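You operate a simulated robot arm through the tools that you are given. There is no shell and no other tool.

You run a simulated robot arm. Do the job below in one go: nothing can be reset, and whatever is moved stays where it is left.

JOB
Share out the sample bottles on the top of the grey-legged table. At the end: the green nozzle stands on top of the black valve block; the clear sample bottle marked "OIL" from the top of the grey-legged table is on top of the cream fitting box on the top of the grey-legged table; the clear sample bottle that says "blue" from the top of the grey-legged table is on top of the white load cell box on the top of the grey-legged table; the clear sample bottle marked "water" from the top of the grey-legged table is on top of the white seal kit box on the top of the grey-legged table; whatever was shut is shut again. Leave all else as you found it, and nothing knocked over.
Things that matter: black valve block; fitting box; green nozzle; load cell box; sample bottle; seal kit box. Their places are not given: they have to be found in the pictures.

The check looks at the end state, three seconds after you hand in, the way a careful person would. Anything else that was tipped, shoved, dropped, spilled or broken makes it a failure. A push-on lid holds only when it is set on centred and level and pressed home; a screw cap is set on level and turned clockwise until tight.

ROBOT AND FRAMES
A 7-joint arm with a two-finger parallel gripper, fixed in place. Base frame: the origin is on the floor under the middle of its stand, x ahead of it, y to its left, z up; the work surface is at about z = 0.76. Units: m, degrees, N and s.
With the tool pointing down near the work surface it reaches from about 0.3 to 0.7 m from the base axis. Its first joint turns from -66.0 to 66.0 degrees. Payload 1.57 kg.
The tool frame sits at the grasp point between the pads (the TCP): z along the fingers, y along the line on which they close. The tips reach 0.03 m beyond it. Largest opening 0.11 m; finger width 0.024, thickness 0.012; the body of the gripper, 0.048 by 0.112 m, starts 0.078 m behind the TCP.
Orientation is told as [roll, pitch, yaw] about the base's x, y, z axes, in that order, counted from this pose: with the fingers straight down and closing along the base's y, the tool's x points along the base's -x, its y along +y and its z along -z.

CONTROLS
- The arm moves only by the tool drive_tool. Its argument "steps" is one flat list of numbers, 7 for each row, row after row: the turn, a rotation vector about the tool's x, y, z in units of 8 degrees (1.0 is 8 degrees), then the shift along the tool's x, y, z in units of 25 mm (1.0 is 25 mm), then the finger opening in mm, from 0 to 110. In form: [rx, ry, rz, tx, ty, tz, jaw, rx, ry, rz, tx, ty, tz, jaw, ...]. A call has 1 to 20 rows; each row shifts and turns the commanded pose from where the row before left it, along the tool's axes as they then stand. A call with a number of a shift or a turn outside -1 to 1 is refused whole. A row lasts 0.2 s, in which the tool goes at most 0.05 m and 8.6 degrees; a call with a longer step from one row to the next is refused whole, and so is a gripper value outside its range. A pose out of reach is approached as far as the arm can. The call stops where the force on the tool passes 40 N (or 10 N more than at its start, if that is more) or the arm is blocked; 0.2 s more then pass. The fingers move at their own pace (about 0.108 m/s each) and stop on an object; they squeeze with about 39 N. The grip force told is the motor's: it shows also when the fingers shut on nothing. Time passes only in rows, and 0.2 s behind the last, so rows that do not move let the fingers close. The reply holds the time, the measured pose of the TCP, the force on the tool along the base axes, the opening and the grip force, in the units named above and with some noise, with the torque about the TCP (base axes, N m) and any sound that the robot's microphone picked up.
- Cameras (640 x 400 px; columns grow to the right, rows downward): "scene" is fixed at [0.1657, -0.3838, 1.4042]; the picture's right is [0.84, -0.54, 0.00], its down [-0.33, -0.51, -0.79] and it looks along [0.43, 0.67, -0.61] (base axes); focal length 295 px, centre (320, 200). "wrist" rides on the gripper at [0.07, 0.016, -0.141] in the tool frame; the picture's right is [-0.23, 0.97, 0.00], its down [-0.85, -0.20, -0.48] and it looks along [-0.47, -0.11, 0.88] (tool axes); focal length 222 px, centre (320, 200).
- camera(camera): a new picture of that camera. It takes no simulated time.
- pixel_to_xyz(camera, pixels): for up to 12 pixels [column, row] of the newest picture of that camera ("zoom" is the newest enlarged one), the place [x, y, z] in the base frame of the surface seen there, good to about 0.003 m, but the place of the scene camera against the robot may be out by one fixed shift of up to 0.018 m in any direction. It takes no simulated time.
- close_up(camera, box): a new picture of the part [left, top, right, bottom] of that camera's present view, enlarged. It takes no simulated time.
- finish_job(): hands the job in; it is judged then, once.

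Unless the task says otherwise, let go and move clear before handing in.

The tools are called as a command line: name --argument value ..., lists and objects as JSON in quotes. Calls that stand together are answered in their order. drive_tool: Moves the arm, as the interface text tells. Its arguments: {"type":"object","properties":{"steps":{"type":"array"}},"required":["steps"]} The other tools are called the same way: camera (camera) takes a picture; pixel_to_xyz (camera, pixels) gives the place of the surface under pixels of a picture; close_up (camera, box) takes an enlarged picture of a part of a camera's view; finish_job () hands the job in.

At the start:

```text
clock: 0.0
tool_pos: [0.4001, 0.1339, 1.138]
ee_rot: [0.0, 0.0, 0.0]
wrist_force: [0.2, -0.2, -1.0]
ft_torque: [-0.03, -0.01, -0.02]
gripper_width: 0.1098
finger_force: 0.0
```

scene: 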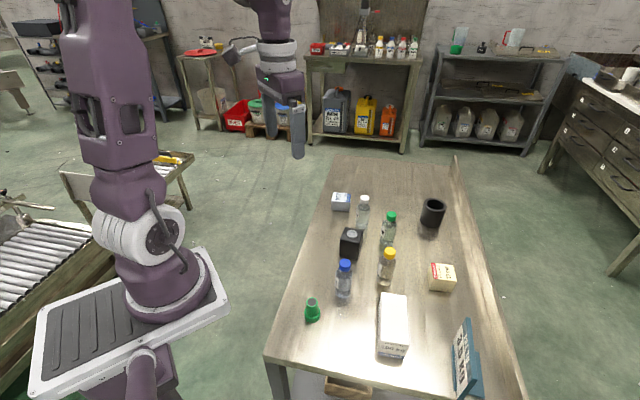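
wrist: 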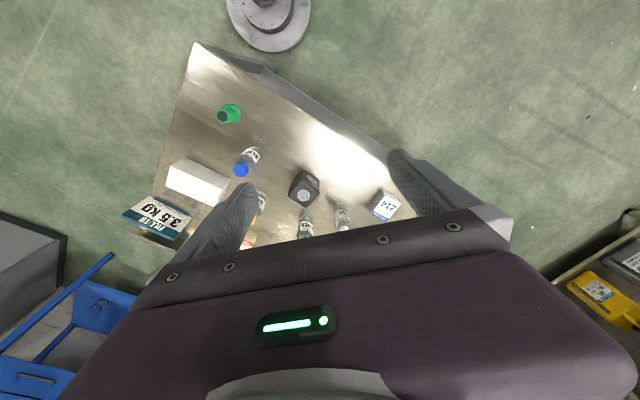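

The scene picture shows a table with bottles at about (363,212), (388,230), (386,267), (344,279), a black block at (350,243), a green nozzle at (312,310), and boxes at (341,201), (442,277) and (393,325). I'll enlarge these areas to read the labels.

close_up --camera "scene" --box '[310, 180, 410, 242]'

close_up --camera "scene" --box '[290, 230, 410, 305]'

close_up --camera "scene" --box '[360, 250, 500, 400]'

close_up --camera "scene" --box '[260, 150, 520, 400]'

close_up --camera "wrist" --box '[120, 80, 420, 260]'

```text
6.40 times, centred on (360, 211) of scene
```

zoom: 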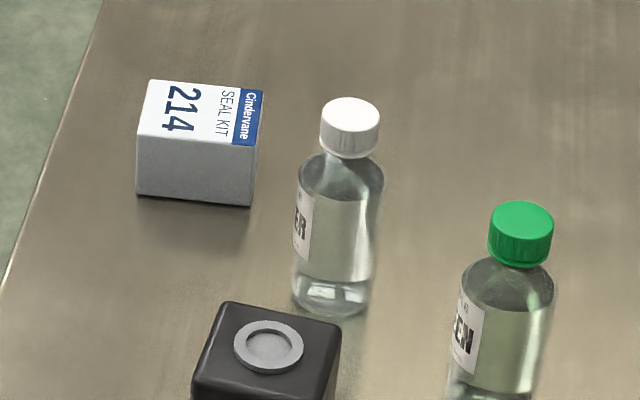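

```text
5.33 times, centred on (350, 268) of scene
```

zoom: 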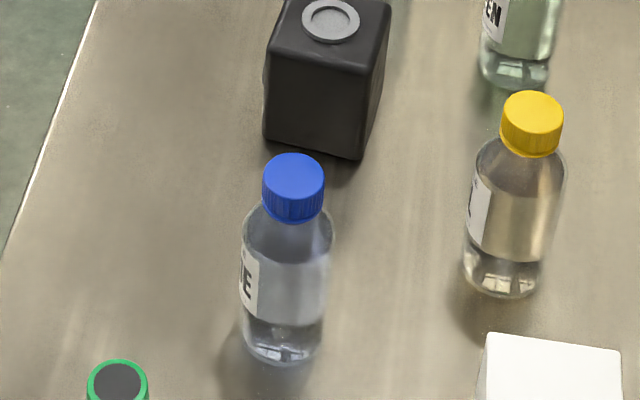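

```text
2.67 times, centred on (430, 325) of scene
```

zoom: 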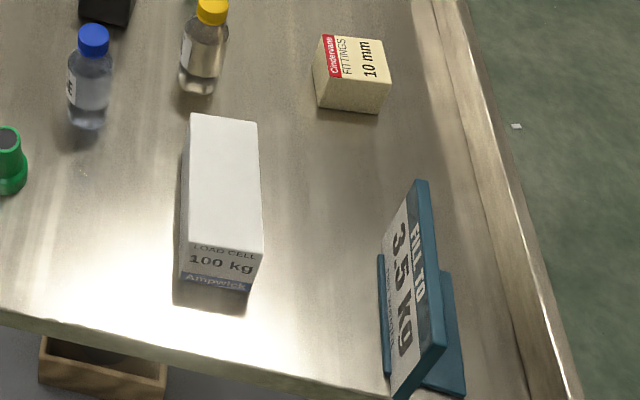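

```text
1.60 times, centred on (390, 275) of scene
```

zoom: 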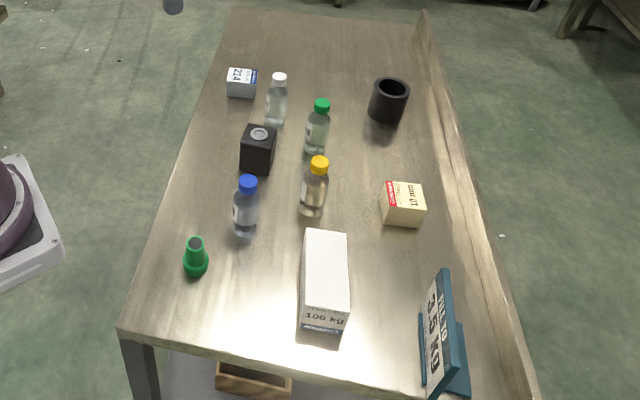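

```text
2.13 times, centred on (270, 170) of wrist
```

zoom: 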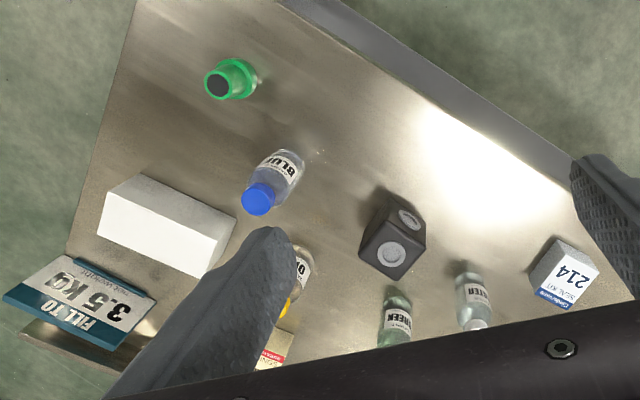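

The labels read BLUE on the blue-capped bottle (248,162 in the wrist picture), OIL on the yellow-capped one, GREEN on the green-capped one and "..ER" on the white-capped one. Next I measure the positions of the objects in both cameras.

camera --camera "scene"

camera --camera "wrist"

pixel_to_xyz --camera "scene" --pixels '[[341, 196], [363, 198], [391, 216], [389, 252], [345, 263], [351, 234], [311, 301], [442, 271], [394, 310], [434, 203], [300, 260], [393, 345]]'

pixel_to_xyz --camera "wrist" --pixels '[[222, 117], [241, 170], [303, 195], [196, 187], [386, 208], [343, 228], [300, 234], [230, 140], [162, 213], [320, 130], [172, 186], [222, 193]]'

```text
taken
```

scene: 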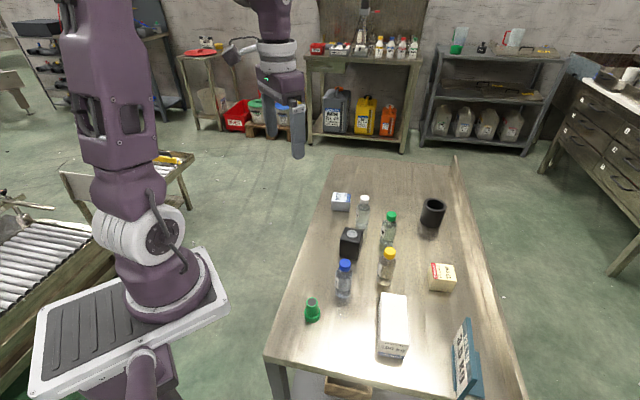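

```text
taken
```

wrist: 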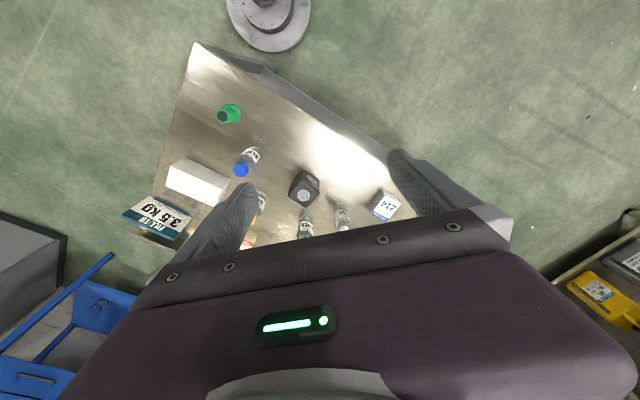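

```text
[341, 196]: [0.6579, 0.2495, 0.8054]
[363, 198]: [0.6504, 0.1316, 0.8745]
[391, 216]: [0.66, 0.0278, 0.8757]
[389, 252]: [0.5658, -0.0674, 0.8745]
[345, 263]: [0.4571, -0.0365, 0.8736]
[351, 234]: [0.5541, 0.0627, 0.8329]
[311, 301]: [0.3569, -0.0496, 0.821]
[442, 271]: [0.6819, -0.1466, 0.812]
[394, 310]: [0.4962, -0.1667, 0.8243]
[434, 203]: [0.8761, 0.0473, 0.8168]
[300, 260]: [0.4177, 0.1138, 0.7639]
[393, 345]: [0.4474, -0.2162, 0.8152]
```

```text
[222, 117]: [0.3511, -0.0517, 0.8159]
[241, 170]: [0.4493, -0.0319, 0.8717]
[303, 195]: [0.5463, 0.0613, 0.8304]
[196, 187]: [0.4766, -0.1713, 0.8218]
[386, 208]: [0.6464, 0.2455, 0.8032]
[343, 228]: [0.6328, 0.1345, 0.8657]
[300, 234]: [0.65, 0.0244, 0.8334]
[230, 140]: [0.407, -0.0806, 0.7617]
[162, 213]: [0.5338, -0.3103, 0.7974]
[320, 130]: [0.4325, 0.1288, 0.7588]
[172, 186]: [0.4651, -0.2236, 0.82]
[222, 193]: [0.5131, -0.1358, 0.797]
```

Both cameras agree to within about 1–2 cm: nozzle near (0.35,-0.05), block near (0.55,0.06), blue (0.45,-0.03), oil (0.56,-0.07), water (0.64,0.13), seal kit (0.65,0.247), fittings (0.68,-0.147), load cell box (0.48,-0.18). I move over the nozzle for a closer look with the wrist camera.

drive_tool --steps '[0, 0, 0, 0.2, -0.92, 0.6, 110, 0, 0, 0, 0.2, -0.92, 0.6, 110, 0, 0, 0, 0.2, -0.92, 0.6, 110, 0, 0, 0, 0.2, -0.92, 0.6, 110, 0, 0, 0, 0.2, -0.92, 0.6, 110, 0, 0, 0, 0.2, -0.92, 0.6, 110, 0, 0, 0, 0.2, -0.92, 0.6, 110, 0, 0, 0, 0.2, -0.92, 0.6, 110, 0, 0, 0, 0, 0, 0, 110]'

camera --camera "wrist"

camera --camera "scene"

```text
clock: 2.0
tool_pos: [0.3597, -0.05, 1.0162]
ee_rot: [0.1, -0.1, 0.1]
wrist_force: [0.0, 0.1, 0.4]
ft_torque: [0.0, 0.02, 0.02]
gripper_width: 0.11
finger_force: 0.0
```

```text
taken
```

wrist: 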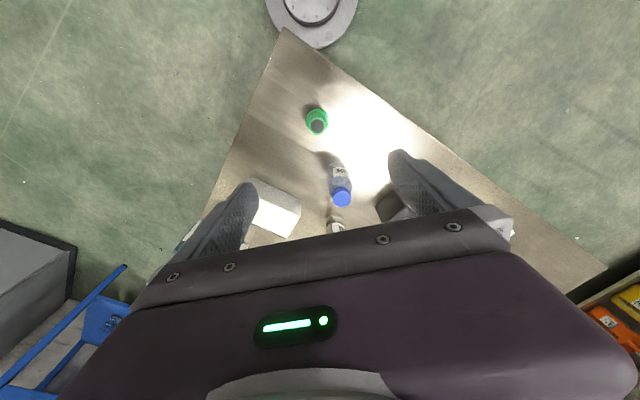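

```text
taken
```

scene: 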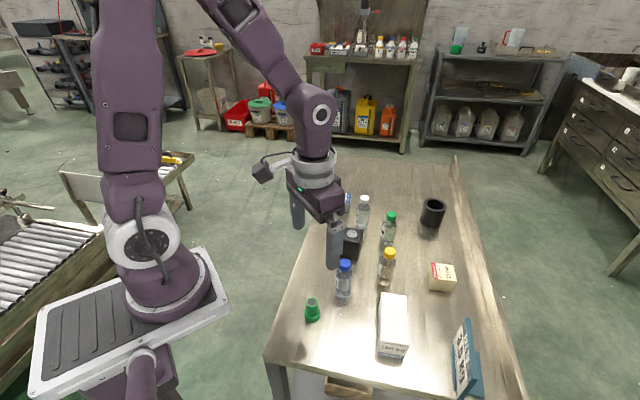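

The nozzle is at (317,122) in the wrist picture, nearly below the tool. I enlarge it and measure it.

close_up --camera "wrist" --box '[277, 92, 373, 152]'

pixel_to_xyz --camera "wrist" --pixels '[[317, 126], [313, 126], [322, 126], [317, 122], [310, 115], [317, 110], [326, 115], [342, 197], [335, 197], [349, 197], [342, 190], [342, 204]]'

```text
6.67 times, centred on (325, 122) of wrist
```

zoom: 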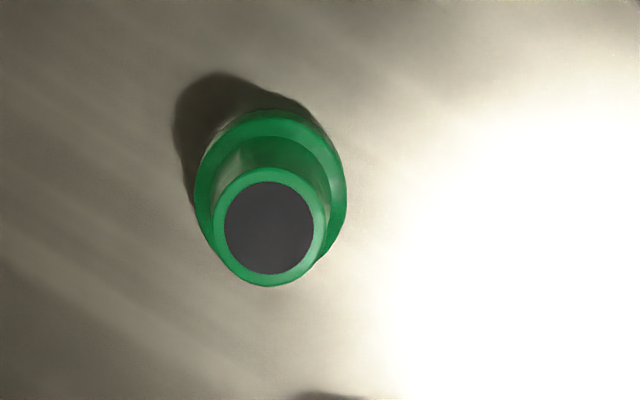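

```text
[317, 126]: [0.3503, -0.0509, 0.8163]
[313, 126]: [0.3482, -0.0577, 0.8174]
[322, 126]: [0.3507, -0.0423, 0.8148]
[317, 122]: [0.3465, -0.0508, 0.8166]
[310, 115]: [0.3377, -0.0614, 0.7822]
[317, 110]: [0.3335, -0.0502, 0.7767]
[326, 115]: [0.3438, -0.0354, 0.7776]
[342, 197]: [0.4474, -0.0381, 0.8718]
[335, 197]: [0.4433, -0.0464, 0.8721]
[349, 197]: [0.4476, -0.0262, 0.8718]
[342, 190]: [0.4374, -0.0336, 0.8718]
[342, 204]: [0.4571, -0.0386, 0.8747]
```

The top of the nozzle is at about (0.350,-0.051,0.816), with a wider base below it. I look at its side shape from the scene camera and measure its profile.

close_up --camera "scene" --box '[292, 290, 332, 330]'

pixel_to_xyz --camera "zoom" --pixels '[[200, 80], [200, 140], [200, 180], [200, 220], [200, 260], [200, 300], [140, 260], [260, 260], [160, 160], [240, 160], [200, 330], [120, 290]]'

```text
10.00 times, centred on (312, 310) of scene
```

zoom: 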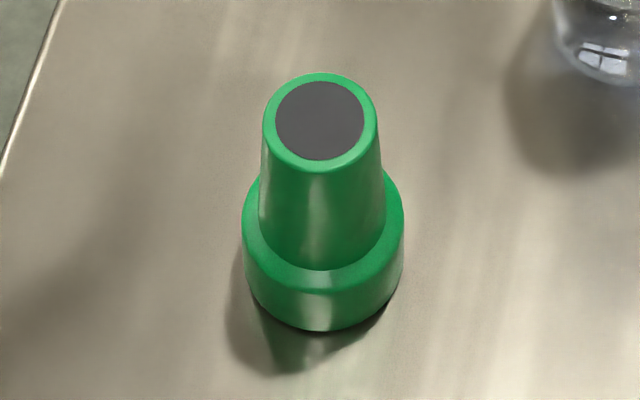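

```text
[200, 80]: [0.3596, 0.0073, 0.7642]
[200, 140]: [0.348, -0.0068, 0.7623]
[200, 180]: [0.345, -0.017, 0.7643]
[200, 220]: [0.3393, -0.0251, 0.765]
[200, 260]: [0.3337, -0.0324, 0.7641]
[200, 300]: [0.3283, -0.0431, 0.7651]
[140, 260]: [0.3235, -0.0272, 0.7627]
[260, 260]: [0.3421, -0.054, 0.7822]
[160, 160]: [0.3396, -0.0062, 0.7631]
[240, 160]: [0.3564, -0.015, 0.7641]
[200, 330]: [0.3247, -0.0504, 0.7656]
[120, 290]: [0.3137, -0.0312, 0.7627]
```

The nozzle has a slightly tapered neck above a short flange and stands about 55 mm high. I descend with the fingertips stopping just above its top, then check the alignment.

drive_tool --steps '[0, 0, 0, 0.09, -0.01, 0.9, 80, 0, 0, 0, 0.09, -0.01, 0.9, 80, 0, 0, 0, 0.09, -0.01, 0.9, 80, 0, 0, 0, 0.1, 0, 0.9, 80, 0, 0, 0, 0, 0, 0.9, 80, 0, 0, 0, 0, 0, 0.9, 80, 0, 0, 0, 0, 0, 0.8, 80, 0, 0, 0, 0, 0, 0, 80]'

camera --camera "wrist"

close_up --camera "scene" --box '[260, 230, 400, 330]'

```text
clock: 3.8
tool_pos: [0.3526, -0.0509, 0.8622]
ee_rot: [0.0, 0.0, -0.1]
wrist_force: [-1.0, 0.5, 1.1]
ft_torque: [0.0, -0.01, 0.0]
gripper_width: 0.0797
finger_force: 0.0
```

```text
taken
```

wrist: 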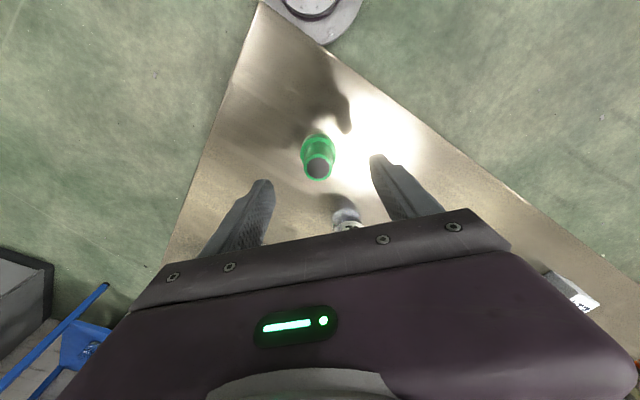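

```text
4.00 times, centred on (330, 280) of scene
```

zoom: 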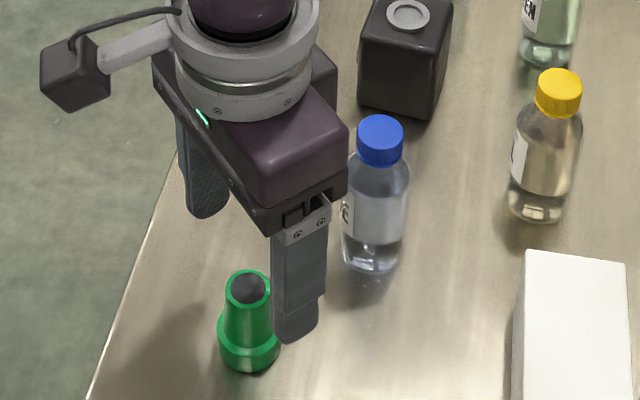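

The nozzle top is at (318,168) in the wrist picture, between the fingertips. I measure it exactly before going lower.

close_up --camera "wrist" --box '[278, 125, 358, 190]'

pixel_to_xyz --camera "wrist" --pixels '[[318, 168], [307, 167], [330, 167], [318, 158], [318, 179], [311, 167], [326, 167], [304, 150], [332, 150], [318, 140], [302, 158], [334, 156]]'

```text
6.15 times, centred on (318, 158) of wrist
```

zoom: 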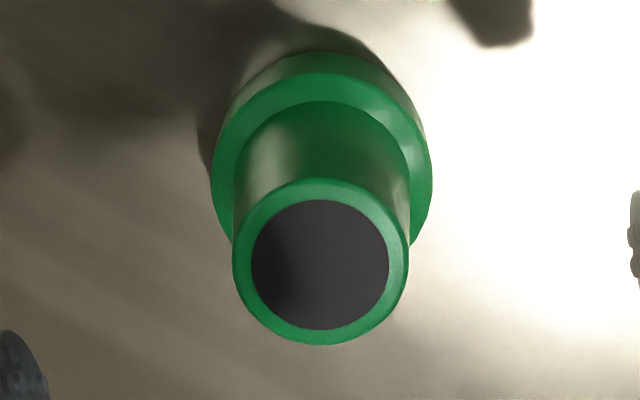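

```text
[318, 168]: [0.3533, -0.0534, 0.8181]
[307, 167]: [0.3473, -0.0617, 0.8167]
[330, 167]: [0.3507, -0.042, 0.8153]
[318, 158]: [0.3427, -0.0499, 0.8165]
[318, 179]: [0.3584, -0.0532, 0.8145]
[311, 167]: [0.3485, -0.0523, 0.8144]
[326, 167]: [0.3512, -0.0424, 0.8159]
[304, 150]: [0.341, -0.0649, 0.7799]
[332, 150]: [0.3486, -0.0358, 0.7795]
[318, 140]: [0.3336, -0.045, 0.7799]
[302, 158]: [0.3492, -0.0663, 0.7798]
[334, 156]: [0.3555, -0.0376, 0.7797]
```

The nozzle axis is near (0.351,-0.0525), its flange top is at z=0.780 and its neck is about 26 mm wide. I lower the tips to just above the flange and close.

drive_tool --steps '[0, 0, 0, 0, -0.06, 0.5, 70, 0, 0, 0, 0, 0, 0.5, 60, 0, 0, 0, 0, 0, 0.5, 60, 0, 0, 0, 0, 0, 0.5, 60, 0, 0, 0, 0, 0, 0, 60, 0, 0, 0, 0, 0, 0, 40, 0, 0, 0, 0, 0, 0, 22, 0, 0, 0, 0, 0, 0, 22, 0, 0, 0, 0, 0, 0, 22, 0, 0, 0, 0, 0, 0, 22]'

camera --camera "wrist"

close_up --camera "scene" --box '[260, 230, 400, 330]'

```text
clock: 6.0
tool_pos: [0.3503, -0.0531, 0.8124]
ee_rot: [0.0, 0.0, 0.0]
wrist_force: [-0.1, 0.0, 0.0]
ft_torque: [-0.01, -0.03, -0.01]
gripper_width: 0.0269
finger_force: 37.5
```

```text
taken
```

wrist: 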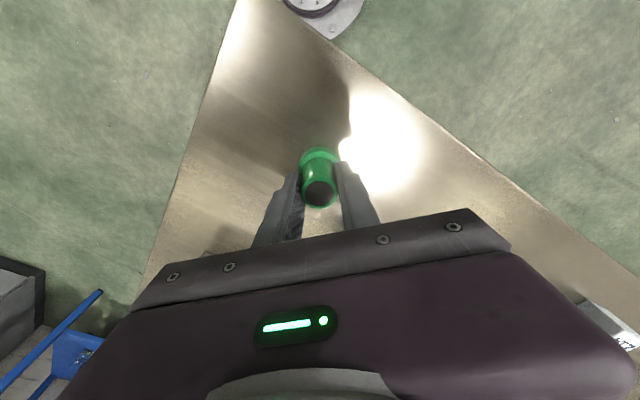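

```text
4.00 times, centred on (330, 280) of scene
```

zoom: 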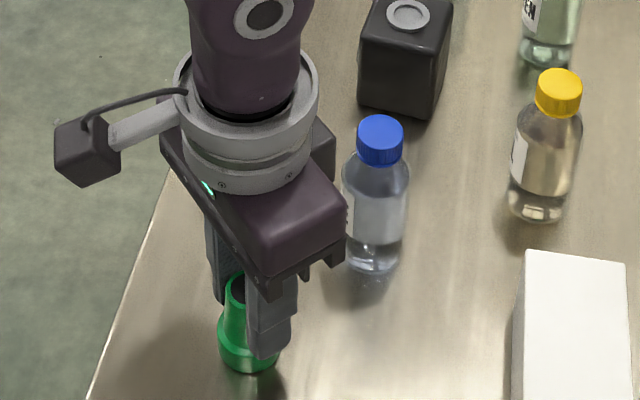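

The nozzle is held (opening 26.9 mm, force 37.5 N). I lift it straight up, then carry it above the height of the bottles to a spot over the block and look again.

drive_tool --steps '[0, 0, 0, 0, 0, -0.4, 22, 0, 0, 0, 0, 0, -0.8, 22, 0, 0, 0, 0, 0, -0.9, 22, 0, 0, 0, 0, 0, -0.9, 22, 0, 0, 0, 0, 0, -0.9, 22, 0, 0, 0, 0, 0, -0.9, 22, 0, 0, 0, 0, 0, -0.9, 22, 0, 0, 0, 0, 0, -0.9, 22, 0, 0, 0, 0, 0, -0.6, 22, 0, 0, 0, 0, 0, 0, 22]'

camera --camera "wrist"

camera --camera "scene"

```text
clock: 8.2
tool_pos: [0.3521, -0.0516, 0.9933]
ee_rot: [0.1, 0.0, 0.0]
wrist_force: [0.2, -0.4, 0.1]
ft_torque: [0.0, 0.0, -0.02]
gripper_width: 0.0272
finger_force: 37.7
```

```text
taken
```

wrist: 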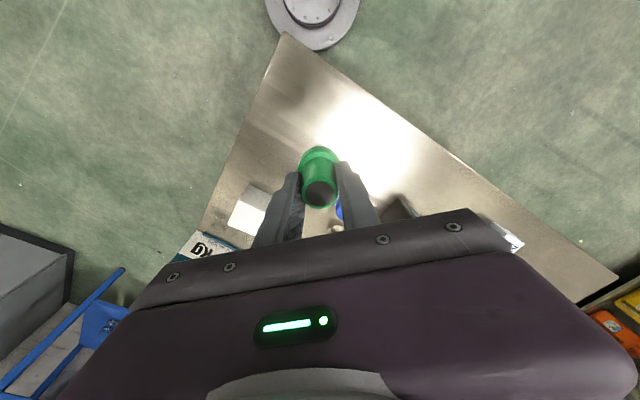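

```text
taken
```

scene: 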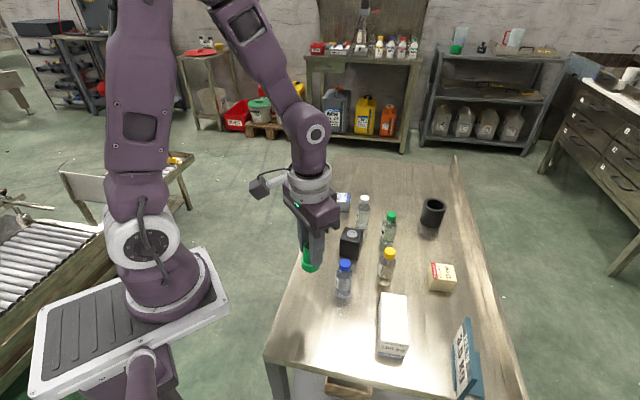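

The nozzle is lifted clear. I carry it over the block near (0.546,0.061) at the same height.

drive_tool --steps '[0, 0, 0, -0.5, 0.3, 0, 22, 0, 0, 0, -0.9, 0.53, 0, 22, 0, 0, 0, -0.9, 0.53, 0, 22, 0, 0, 0, -0.9, 0.53, 0, 22, 0, 0, 0, -0.9, 0.53, 0, 22, 0, 0, 0, -0.9, 0.53, 0, 22, 0, 0, 0, -0.9, 0.53, 0, 22, 0, 0, 0, -0.9, 0.53, 0, 22, 0, 0, 0, -0.9, 0.53, 0, 22, 0, 0, 0, 0, 0, 0, 22, 0, 0, 0, 0, 0, 0, 22]'

camera --camera "wrist"

camera --camera "scene"

```text
clock: 10.6
tool_pos: [0.5423, 0.0587, 0.9923]
ee_rot: [0.0, 0.0, 0.0]
wrist_force: [0.2, -0.5, -0.8]
ft_torque: [0.0, 0.0, -0.01]
gripper_width: 0.027
finger_force: 37.2
```

```text
taken
```

wrist: 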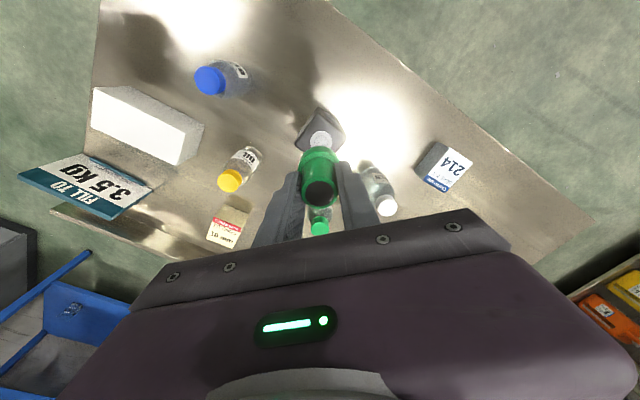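

```text
taken
```

scene: 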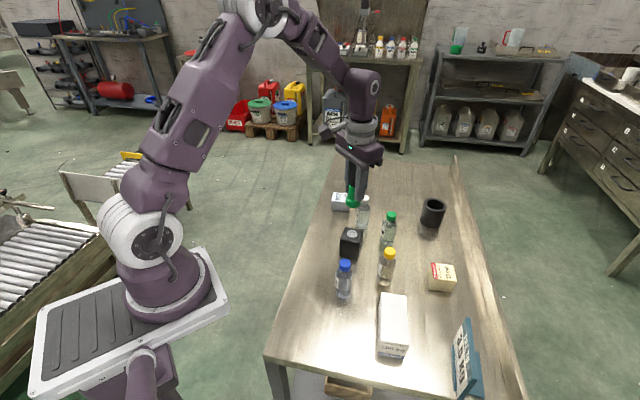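

The block's top with its grey ring shows at about (321,138) in the wrist picture, partly behind the nozzle. I enlarge it and measure the ring and the block edges, along with the other objects visible from here.

close_up --camera "wrist" --box '[280, 95, 370, 165]'

pixel_to_xyz --camera "wrist" --pixels '[[320, 140], [312, 140], [331, 140], [320, 134], [300, 142], [342, 142], [302, 148], [340, 148], [320, 128], [304, 136], [338, 134], [320, 115]]'

pixel_to_xyz --camera "wrist" --pixels '[[210, 82], [230, 181], [386, 207], [320, 228], [228, 227], [445, 168], [150, 125], [422, 173], [455, 185], [460, 153], [436, 148], [213, 232]]'

```text
5.71 times, centred on (325, 130) of wrist
```

zoom: 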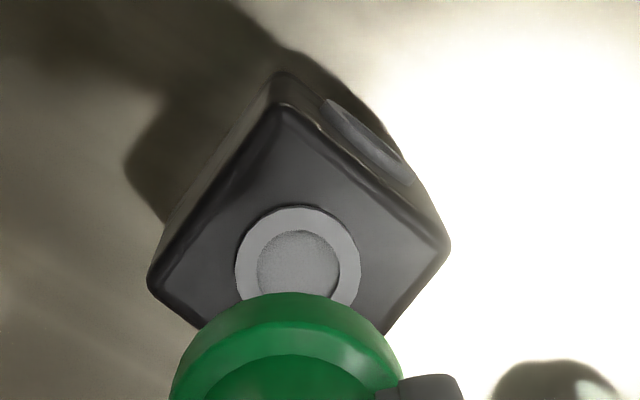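

```text
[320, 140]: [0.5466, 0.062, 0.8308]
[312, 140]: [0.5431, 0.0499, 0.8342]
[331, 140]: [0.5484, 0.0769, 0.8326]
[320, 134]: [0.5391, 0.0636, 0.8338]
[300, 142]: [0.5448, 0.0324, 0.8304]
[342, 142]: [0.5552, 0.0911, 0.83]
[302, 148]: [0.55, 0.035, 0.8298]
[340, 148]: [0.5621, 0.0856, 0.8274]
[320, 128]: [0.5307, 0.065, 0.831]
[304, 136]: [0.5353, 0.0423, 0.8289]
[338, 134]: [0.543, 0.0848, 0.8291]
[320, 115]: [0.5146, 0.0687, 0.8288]
```

```text
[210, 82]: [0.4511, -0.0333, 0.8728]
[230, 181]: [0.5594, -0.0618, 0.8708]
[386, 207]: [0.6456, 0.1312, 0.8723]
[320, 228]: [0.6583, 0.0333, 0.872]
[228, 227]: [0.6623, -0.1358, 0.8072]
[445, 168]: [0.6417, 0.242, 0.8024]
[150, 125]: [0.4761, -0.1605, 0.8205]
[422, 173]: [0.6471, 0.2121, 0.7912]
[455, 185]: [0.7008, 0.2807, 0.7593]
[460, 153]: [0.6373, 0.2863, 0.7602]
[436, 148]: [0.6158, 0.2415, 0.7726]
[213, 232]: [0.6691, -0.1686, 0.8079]
```

The grey ring sits at the block's centre, about (0.548,0.063), with its top at z≈0.832. I correct the position by about 5 mm and descend until the nozzle is about 15 mm above the block.

drive_tool --steps '[0, 0, 0, -0.09, 0.03, 0.3, 22, 0, 0, 0, -0.09, 0.03, 0.6, 22, 0, 0, 0, 0, 0, 0.7, 22, 0, 0, 0, 0, 0, 0.7, 22, 0, 0, 0, 0, 0, 0.7, 22, 0, 0, 0, 0, 0, 0.6, 22, 0, 0, 0, 0, 0, 0, 22, 0, 0, 0, 0, 0, 0, 22]'

camera --camera "wrist"

close_up --camera "wrist" --box '[270, 110, 370, 190]'

close_up --camera "scene" --box '[310, 180, 410, 260]'

```text
clock: 12.4
tool_pos: [0.5482, 0.0613, 0.9015]
ee_rot: [0.1, 0.0, 0.0]
wrist_force: [-0.3, -0.1, -0.3]
ft_torque: [0.01, -0.01, 0.03]
gripper_width: 0.0268
finger_force: 37.6
```

```text
taken
```

wrist: 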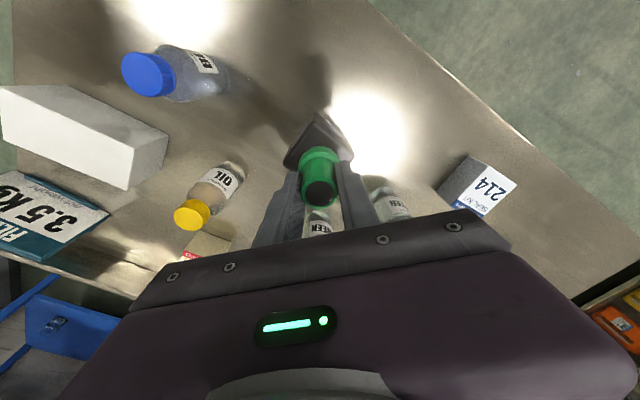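

```text
5.00 times, centred on (320, 150) of wrist
```

zoom: 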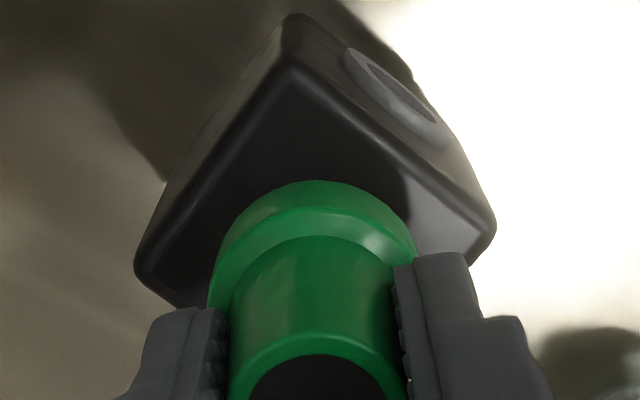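

```text
5.00 times, centred on (360, 220) of scene
```

zoom: 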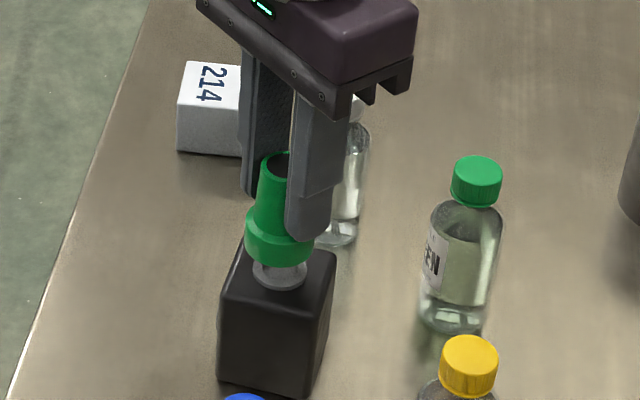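

The block's corners in the enlarged picture put its centre within about 2 mm of the tool axis, and the nozzle's base is about 17 mm above it. I lower it slowly and watch the force.

drive_tool --steps '[0, 0, 0, 0, -0.04, 0.2, 22, 0, 0, 0, 0, 0, 0.2, 22, 0, 0, 0, 0, 0, 0.1, 22, 0, 0, 0, 0, 0, 0.1, 22, 0, 0, 0, 0, 0, 0, 22]'

close_up --camera "scene" --box '[325, 200, 385, 260]'

```text
clock: 13.6
tool_pos: [0.5486, 0.0607, 0.8866]
ee_rot: [0.0, 0.0, 0.0]
wrist_force: [-1.2, 0.6, -0.6]
ft_torque: [-0.01, 0.01, 0.01]
gripper_width: 0.027
finger_force: 37.5
```

```text
6.67 times, centred on (355, 230) of scene
```

zoom: 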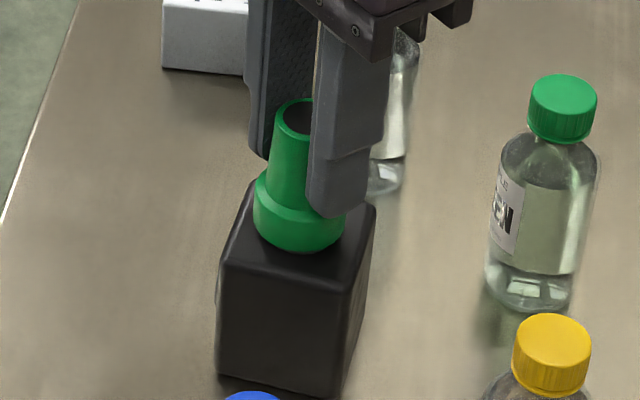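

No contact yet, and the nozzle base is just above the block. I continue down in millimetre steps.

drive_tool --steps '[0, 0, 0, 0, 0, 0.05, 22, 0, 0, 0, 0, 0, 0.04, 22, 0, 0, 0, 0, 0, 0, 22]'

```text
clock: 14.4
tool_pos: [0.5492, 0.0616, 0.8844]
ee_rot: [-0.1, 0.0, 0.0]
wrist_force: [-0.5, 0.0, 0.4]
ft_torque: [0.0, 0.02, -0.02]
gripper_width: 0.0267
finger_force: 37.5
```

drive_tool --steps '[0, 0, 0, 0, 0, 0.04, 22, 0, 0, 0, 0, 0, 0.04, 22, 0, 0, 0, 0, 0, 0, 22]'

close_up --camera "scene" --box '[325, 200, 385, 260]'

```text
clock: 15.2
tool_pos: [0.5493, 0.0596, 0.8829]
ee_rot: [0.0, -0.1, 0.1]
wrist_force: [0.4, 0.1, -0.4]
ft_torque: [-0.01, -0.02, 0.02]
gripper_width: 0.0269
finger_force: 37.7
```

```text
6.67 times, centred on (355, 230) of scene
```

zoom: 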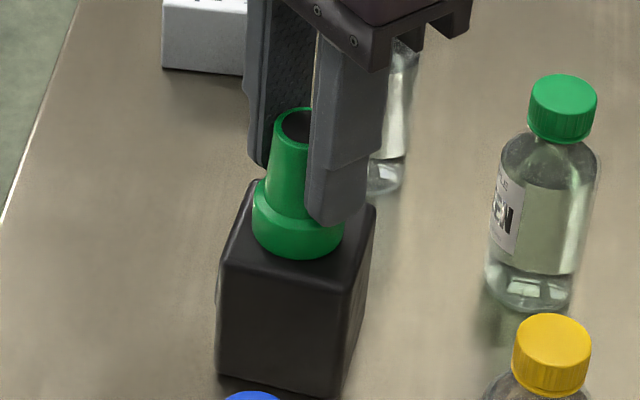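

Still no contact force, and the base looks centred on the block (around (298,230) in the enlargement). I continue in 1 mm steps.

drive_tool --steps '[0, 0, 0, 0, 0, 0.04, 22, 0, 0, 0, 0, 0, 0, 22]'

drive_tool --steps '[0, 0, 0, 0, 0, 0.04, 22, 0, 0, 0, 0, 0, 0, 22]'

drive_tool --steps '[0, 0, 0, 0, 0, 0.04, 22, 0, 0, 0, 0, 0, 0, 22]'

```text
clock: 15.8
tool_pos: [0.5478, 0.0603, 0.8824]
ee_rot: [0.0, 0.0, -0.1]
wrist_force: [-3.5, 0.8, 11.7]
ft_torque: [-0.02, 0.19, 0.0]
gripper_width: 0.0265
finger_force: 37.6
```

```text
clock: 16.4
tool_pos: [0.5483, 0.0628, 0.883]
ee_rot: [-0.1, -0.1, 0.0]
wrist_force: [-4.7, -1.5, 30.4]
ft_torque: [-0.04, 0.29, -0.03]
gripper_width: 0.0265
finger_force: 38.0
```

```text
clock: 17.0
tool_pos: [0.5482, 0.0605, 0.8804]
ee_rot: [0.0, -0.1, -0.1]
wrist_force: [2.4, -2.9, 31.8]
ft_torque: [-0.08, -0.05, -0.05]
gripper_width: 0.0268
finger_force: 37.5
```

Contact came at tool z≈0.882, and the force is now about 32 N. I relax upward by a millimetre before opening.

drive_tool --steps '[0, 0, 0, 0, 0, -0.04, 22, 0, 0, 0, 0, 0, 0, 22]'

```text
clock: 17.6
tool_pos: [0.5472, 0.0627, 0.881]
ee_rot: [0.0, 0.0, 0.0]
wrist_force: [5.5, -0.9, 14.2]
ft_torque: [-0.05, -0.28, 0.0]
gripper_width: 0.0264
finger_force: 37.4
```

drive_tool --steps '[0, 0, 0, 0, 0, -0.03, 22, 0, 0, 0, 0, 0, 0, 22]'

close_up --camera "scene" --box '[325, 200, 385, 260]'

close_up --camera "wrist" --box '[270, 110, 370, 190]'

```text
clock: 18.2
tool_pos: [0.5472, 0.0618, 0.8808]
ee_rot: [0.0, 0.1, 0.0]
wrist_force: [-0.1, 0.4, -0.1]
ft_torque: [-0.04, 0.01, 0.03]
gripper_width: 0.0266
finger_force: 37.4
```

```text
6.67 times, centred on (355, 230) of scene
```

zoom: 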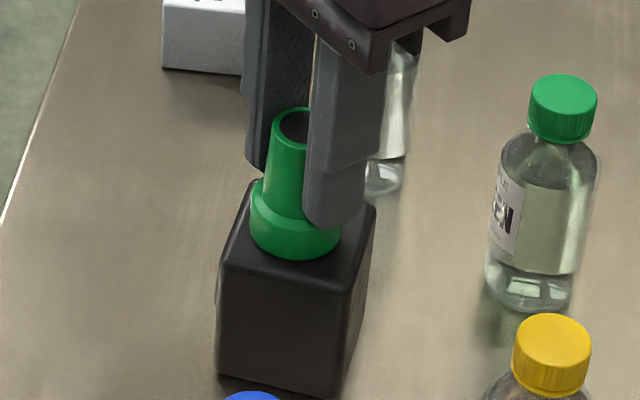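

```text
5.00 times, centred on (320, 150) of wrist
```

zoom: 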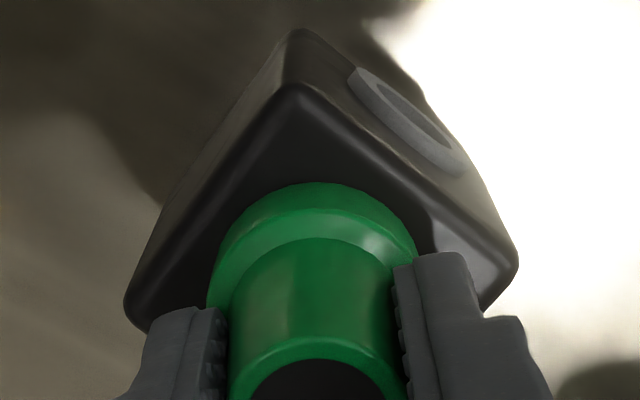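

The force has fallen to zero and the nozzle rests on the block. I open the fingers and lift straight up.

drive_tool --steps '[0, 0, 0, 0, 0, 0, 30, 0, 0, 0, 0, 0, 0, 40, 0, 0, 0, 0, 0, 0, 56, 0, 0, 0, 0, 0, 0, 56, 0, 0, 0, 0, 0, -0.4, 56, 0, 0, 0, 0, 0, -0.8, 56, 0, 0, 0, 0, 0, -0.9, 56, 0, 0, 0, 0, 0, -0.9, 56, 0, 0, 0, 0, 0, -0.9, 56, 0, 0, 0, 0, 0, -0.9, 56, 0, 0, 0, 0, 0, 0, 56]'

close_up --camera "scene" --box '[325, 200, 385, 260]'

camera --camera "wrist"

```text
clock: 20.6
tool_pos: [0.5484, 0.0614, 1.0011]
ee_rot: [0.0, 0.1, 0.1]
wrist_force: [-1.2, 0.9, -0.7]
ft_torque: [0.01, 0.03, 0.03]
gripper_width: 0.056
finger_force: 0.0
```

```text
6.67 times, centred on (355, 230) of scene
```

zoom: 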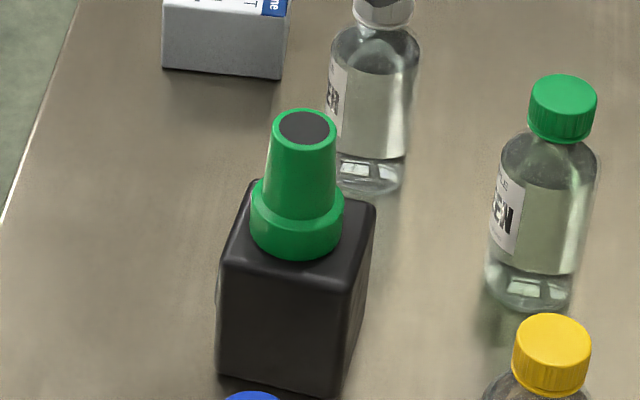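

```text
taken
```

wrist: 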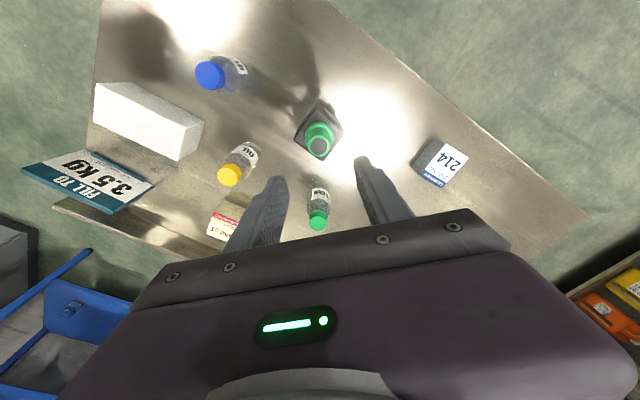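

The nozzle stands upright and centred on the block at (319,140) in the wrist picture. From here I measure the tops of the load cell box, the seal kit box, the fitting box and the bottle caps.

pixel_to_xyz --camera "wrist" --pixels '[[98, 86], [96, 120], [180, 158], [184, 130], [140, 122], [170, 140], [207, 75], [199, 75], [216, 75], [229, 175], [320, 221], [319, 148]]'

close_up --camera "wrist" --box '[80, 40, 260, 190]'

close_up --camera "wrist" --box '[400, 130, 480, 200]'

```text
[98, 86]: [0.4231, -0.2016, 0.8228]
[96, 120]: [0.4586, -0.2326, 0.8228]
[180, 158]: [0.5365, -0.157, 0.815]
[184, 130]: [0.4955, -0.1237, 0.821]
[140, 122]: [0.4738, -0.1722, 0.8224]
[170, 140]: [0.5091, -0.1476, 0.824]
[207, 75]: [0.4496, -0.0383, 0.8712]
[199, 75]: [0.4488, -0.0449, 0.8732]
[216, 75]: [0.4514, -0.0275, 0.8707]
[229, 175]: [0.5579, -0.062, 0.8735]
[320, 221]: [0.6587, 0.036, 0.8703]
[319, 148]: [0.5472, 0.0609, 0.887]
```

```text
2.67 times, centred on (170, 115) of wrist
```

zoom: 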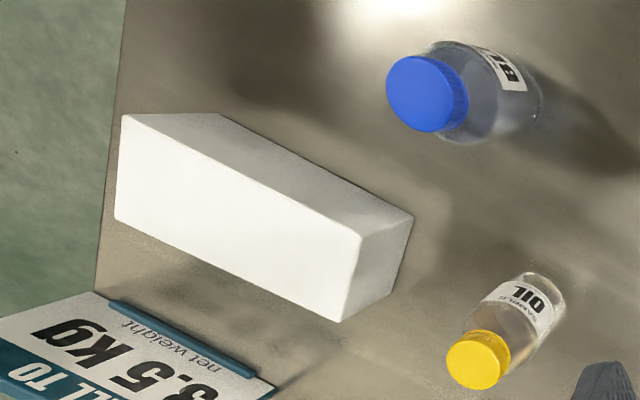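

```text
5.71 times, centred on (440, 165) of wrist
```

zoom: 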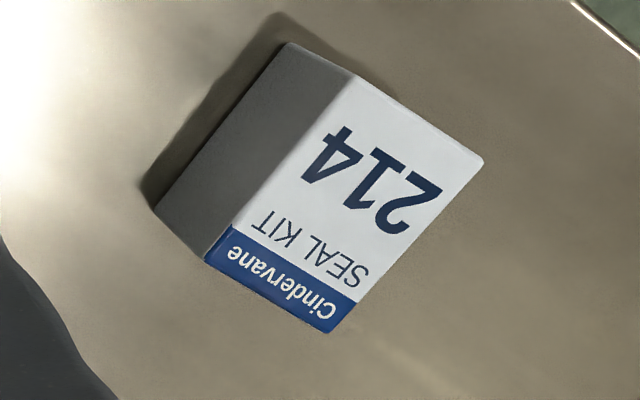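

The blue cap is centred near (0.450,-0.037), and the load cell box top is centred near (0.478,-0.179) at z=0.823. I move above the blue bottle, keep the tips above cap height, and look.

drive_tool --steps '[0, 0, 0, 0.6, -0.6, 0, 80, 0, 0, 0, 0.85, -0.85, 0, 80, 0, 0, 0, 0.85, -0.85, 0, 80, 0, 0, 0, 0.85, -0.85, 0, 80, 0, 0, 0, 0.8, -0.79, 0.4, 80, 0, 0, 0, 0, 0, 0.9, 80, 0, 0, 0, 0, 0, 0.9, 80, 0, 0, 0, 0, 0, 0.9, 80, 0, 0, 0, 0, 0, 0, 80, 0, 0, 0, 0, 0, 0, 80]'

camera --camera "wrist"

close_up --camera "wrist" --box '[270, 130, 370, 210]'

close_up --camera "scene" --box '[290, 210, 410, 320]'

```text
clock: 22.8
tool_pos: [0.4485, -0.0375, 0.9233]
ee_rot: [0.1, -0.1, -0.2]
wrist_force: [-0.1, -0.6, 0.2]
ft_torque: [0.0, 0.02, 0.01]
gripper_width: 0.0801
finger_force: 0.1
```

```text
taken
```

wrist: 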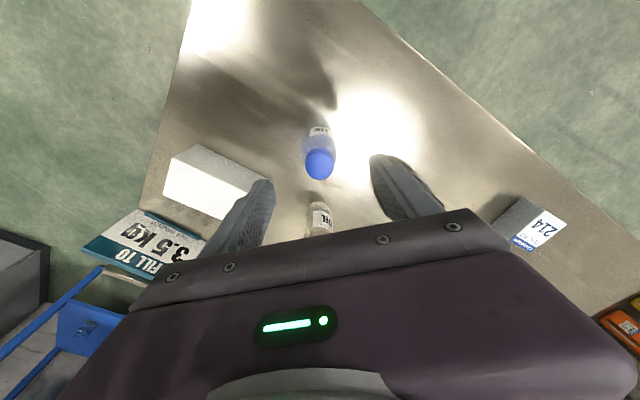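

```text
5.00 times, centred on (320, 170) of wrist
```

zoom: 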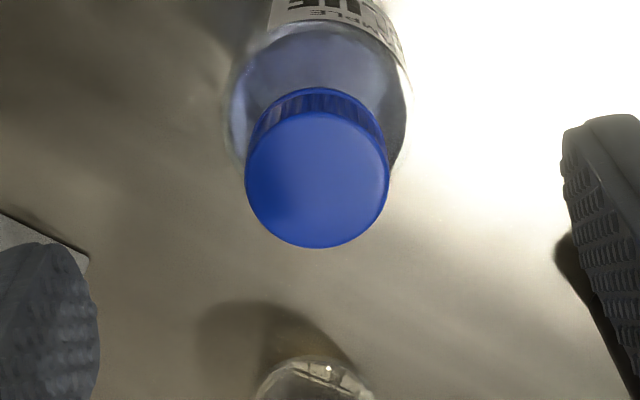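

```text
3.64 times, centred on (350, 265) of scene
```

zoom: 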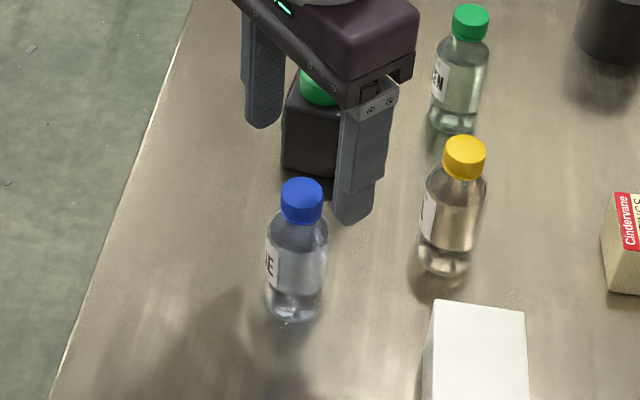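

The blue cap centre is at (319.4,166) in the wrist picture, within 2 mm of the tool axis. The body is about 40 mm wide and nothing stands in the fingers' way, so I descend to z≈0.81 and grip the body.

drive_tool --steps '[0, 0, 0, 0.05, -0.04, 0.5, 80, 0, 0, 0, 0, 0, 0.8, 80, 0, 0, 0, 0, 0, 0.8, 80, 0, 0, 0, 0, 0, 0.8, 80, 0, 0, 0, 0, 0, 0.8, 80, 0, 0, 0, 0, 0, 0.6, 80, 0, 0, 0, 0, 0, 0.3, 80, 0, 0, 0, 0, 0, 0, 80, 0, 0, 0, 0, 0, 0, 60, 0, 0, 0, 0, 0, 0, 50, 0, 0, 0, 0, 0, 0, 44, 0, 0, 0, 0, 0, 0, 36, 0, 0, 0, 0, 0, 0, 36, 0, 0, 0, 0, 0, 0, 36]'

camera --camera "wrist"

close_up --camera "scene" --box '[290, 210, 410, 320]'

```text
clock: 25.8
tool_pos: [0.4488, -0.0379, 0.8102]
ee_rot: [0.1, 0.0, 0.0]
wrist_force: [0.9, 0.8, 0.6]
ft_torque: [-0.02, 0.01, 0.03]
gripper_width: 0.0412
finger_force: 38.6
```

```text
taken
```

wrist: 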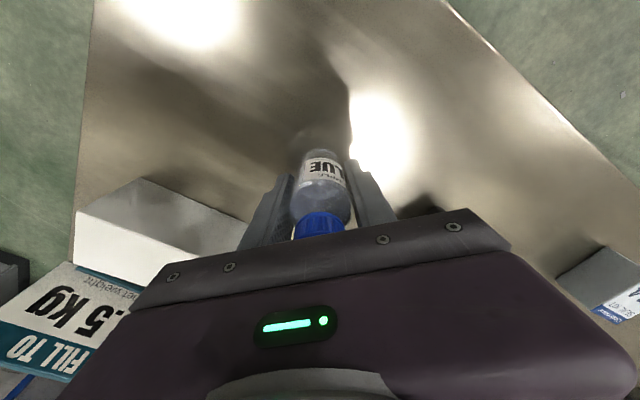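

```text
3.64 times, centred on (350, 265) of scene
```

zoom: 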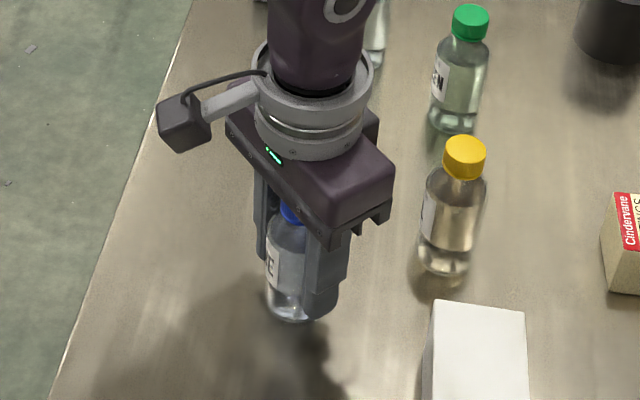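

The blue bottle is gripped (41.2 mm, 38.6 N). I lift it about 14 cm and carry it over the load cell box.

drive_tool --steps '[0, 0, 0, 0, 0, -0.3, 36, 0, 0, 0, 0, 0, -0.7, 36, 0, 0, 0, 0, 0, -0.9, 36, 0, 0, 0, 0, 0, -0.9, 36, 0, 0, 0, 0, 0, -0.9, 36, 0, 0, 0, 0, 0, -0.9, 36, 0, 0, 0, 0, 0, -0.7, 36, 0, 0, 0, 0, 0, -0.3, 36, 0, 0, 0, -0.1, -0.5, 0, 36, 0, 0, 0, -0.18, -0.9, 0, 36, 0, 0, 0, -0.18, -0.9, 0, 36, 0, 0, 0, -0.18, -0.9, 0, 36, 0, 0, 0, -0.18, -0.9, 0, 36, 0, 0, 0, -0.18, -0.9, 0, 36, 0, 0, 0, -0.16, -0.68, 0, 36, 0, 0, 0, 0, 0, 0, 36, 0, 0, 0, 0, 0, 0, 36]'

camera --camera "wrist"

camera --camera "scene"

```text
clock: 29.4
tool_pos: [0.478, -0.1807, 0.9486]
ee_rot: [0.0, 0.0, 0.0]
wrist_force: [0.9, -0.5, -1.2]
ft_torque: [-0.03, 0.02, 0.0]
gripper_width: 0.041
finger_force: 38.9
```

```text
taken
```

wrist: 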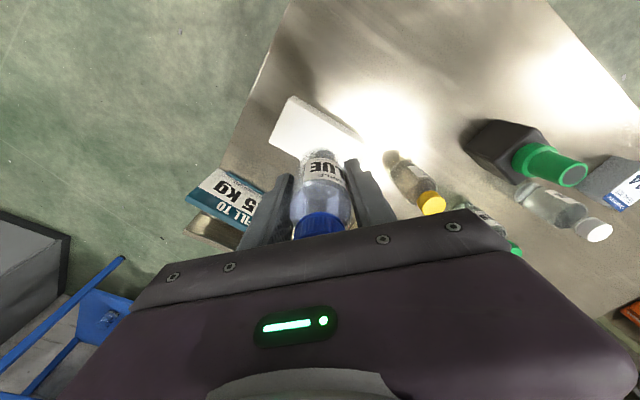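

```text
taken
```

scene: 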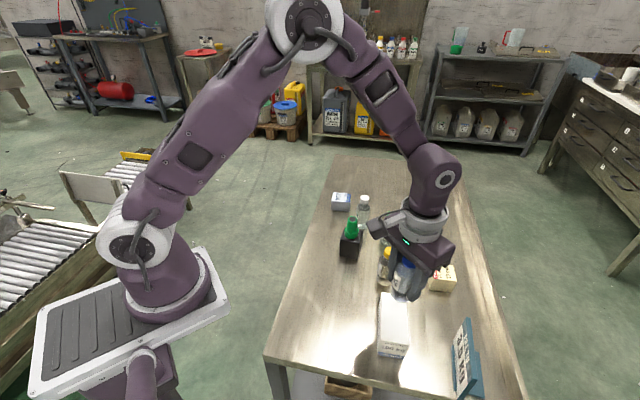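

The bottle hangs over the box, whose left end shows at about (290,120) in the wrist picture. I check the alignment with enlarged views.

close_up --camera "wrist" --box '[250, 80, 390, 180]'

pixel_to_xyz --camera "wrist" --pixels '[[289, 100], [271, 143], [284, 120], [350, 133], [300, 115], [290, 140]]'

close_up --camera "scene" --box '[340, 230, 480, 370]'

```text
4.00 times, centred on (320, 130) of wrist
```

zoom: 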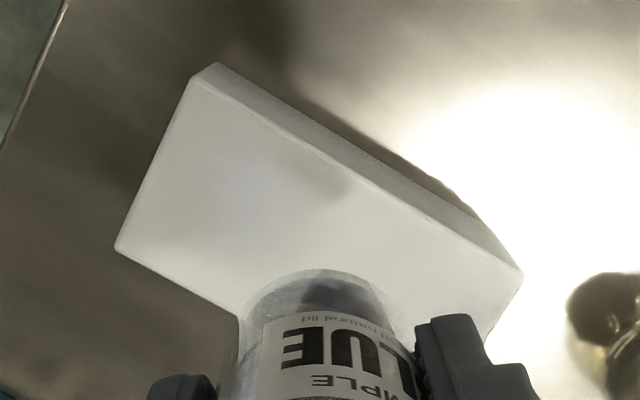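

```text
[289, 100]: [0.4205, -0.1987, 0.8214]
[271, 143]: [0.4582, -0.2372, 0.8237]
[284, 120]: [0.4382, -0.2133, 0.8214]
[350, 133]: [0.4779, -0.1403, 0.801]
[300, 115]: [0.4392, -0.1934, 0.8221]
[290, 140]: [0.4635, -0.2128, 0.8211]
```

```text
2.86 times, centred on (410, 300) of scene
```

zoom: 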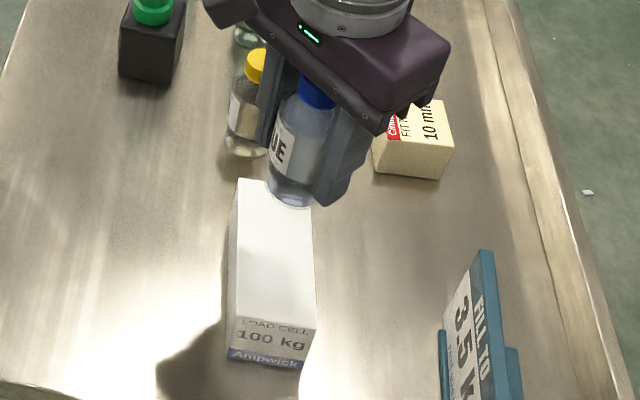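

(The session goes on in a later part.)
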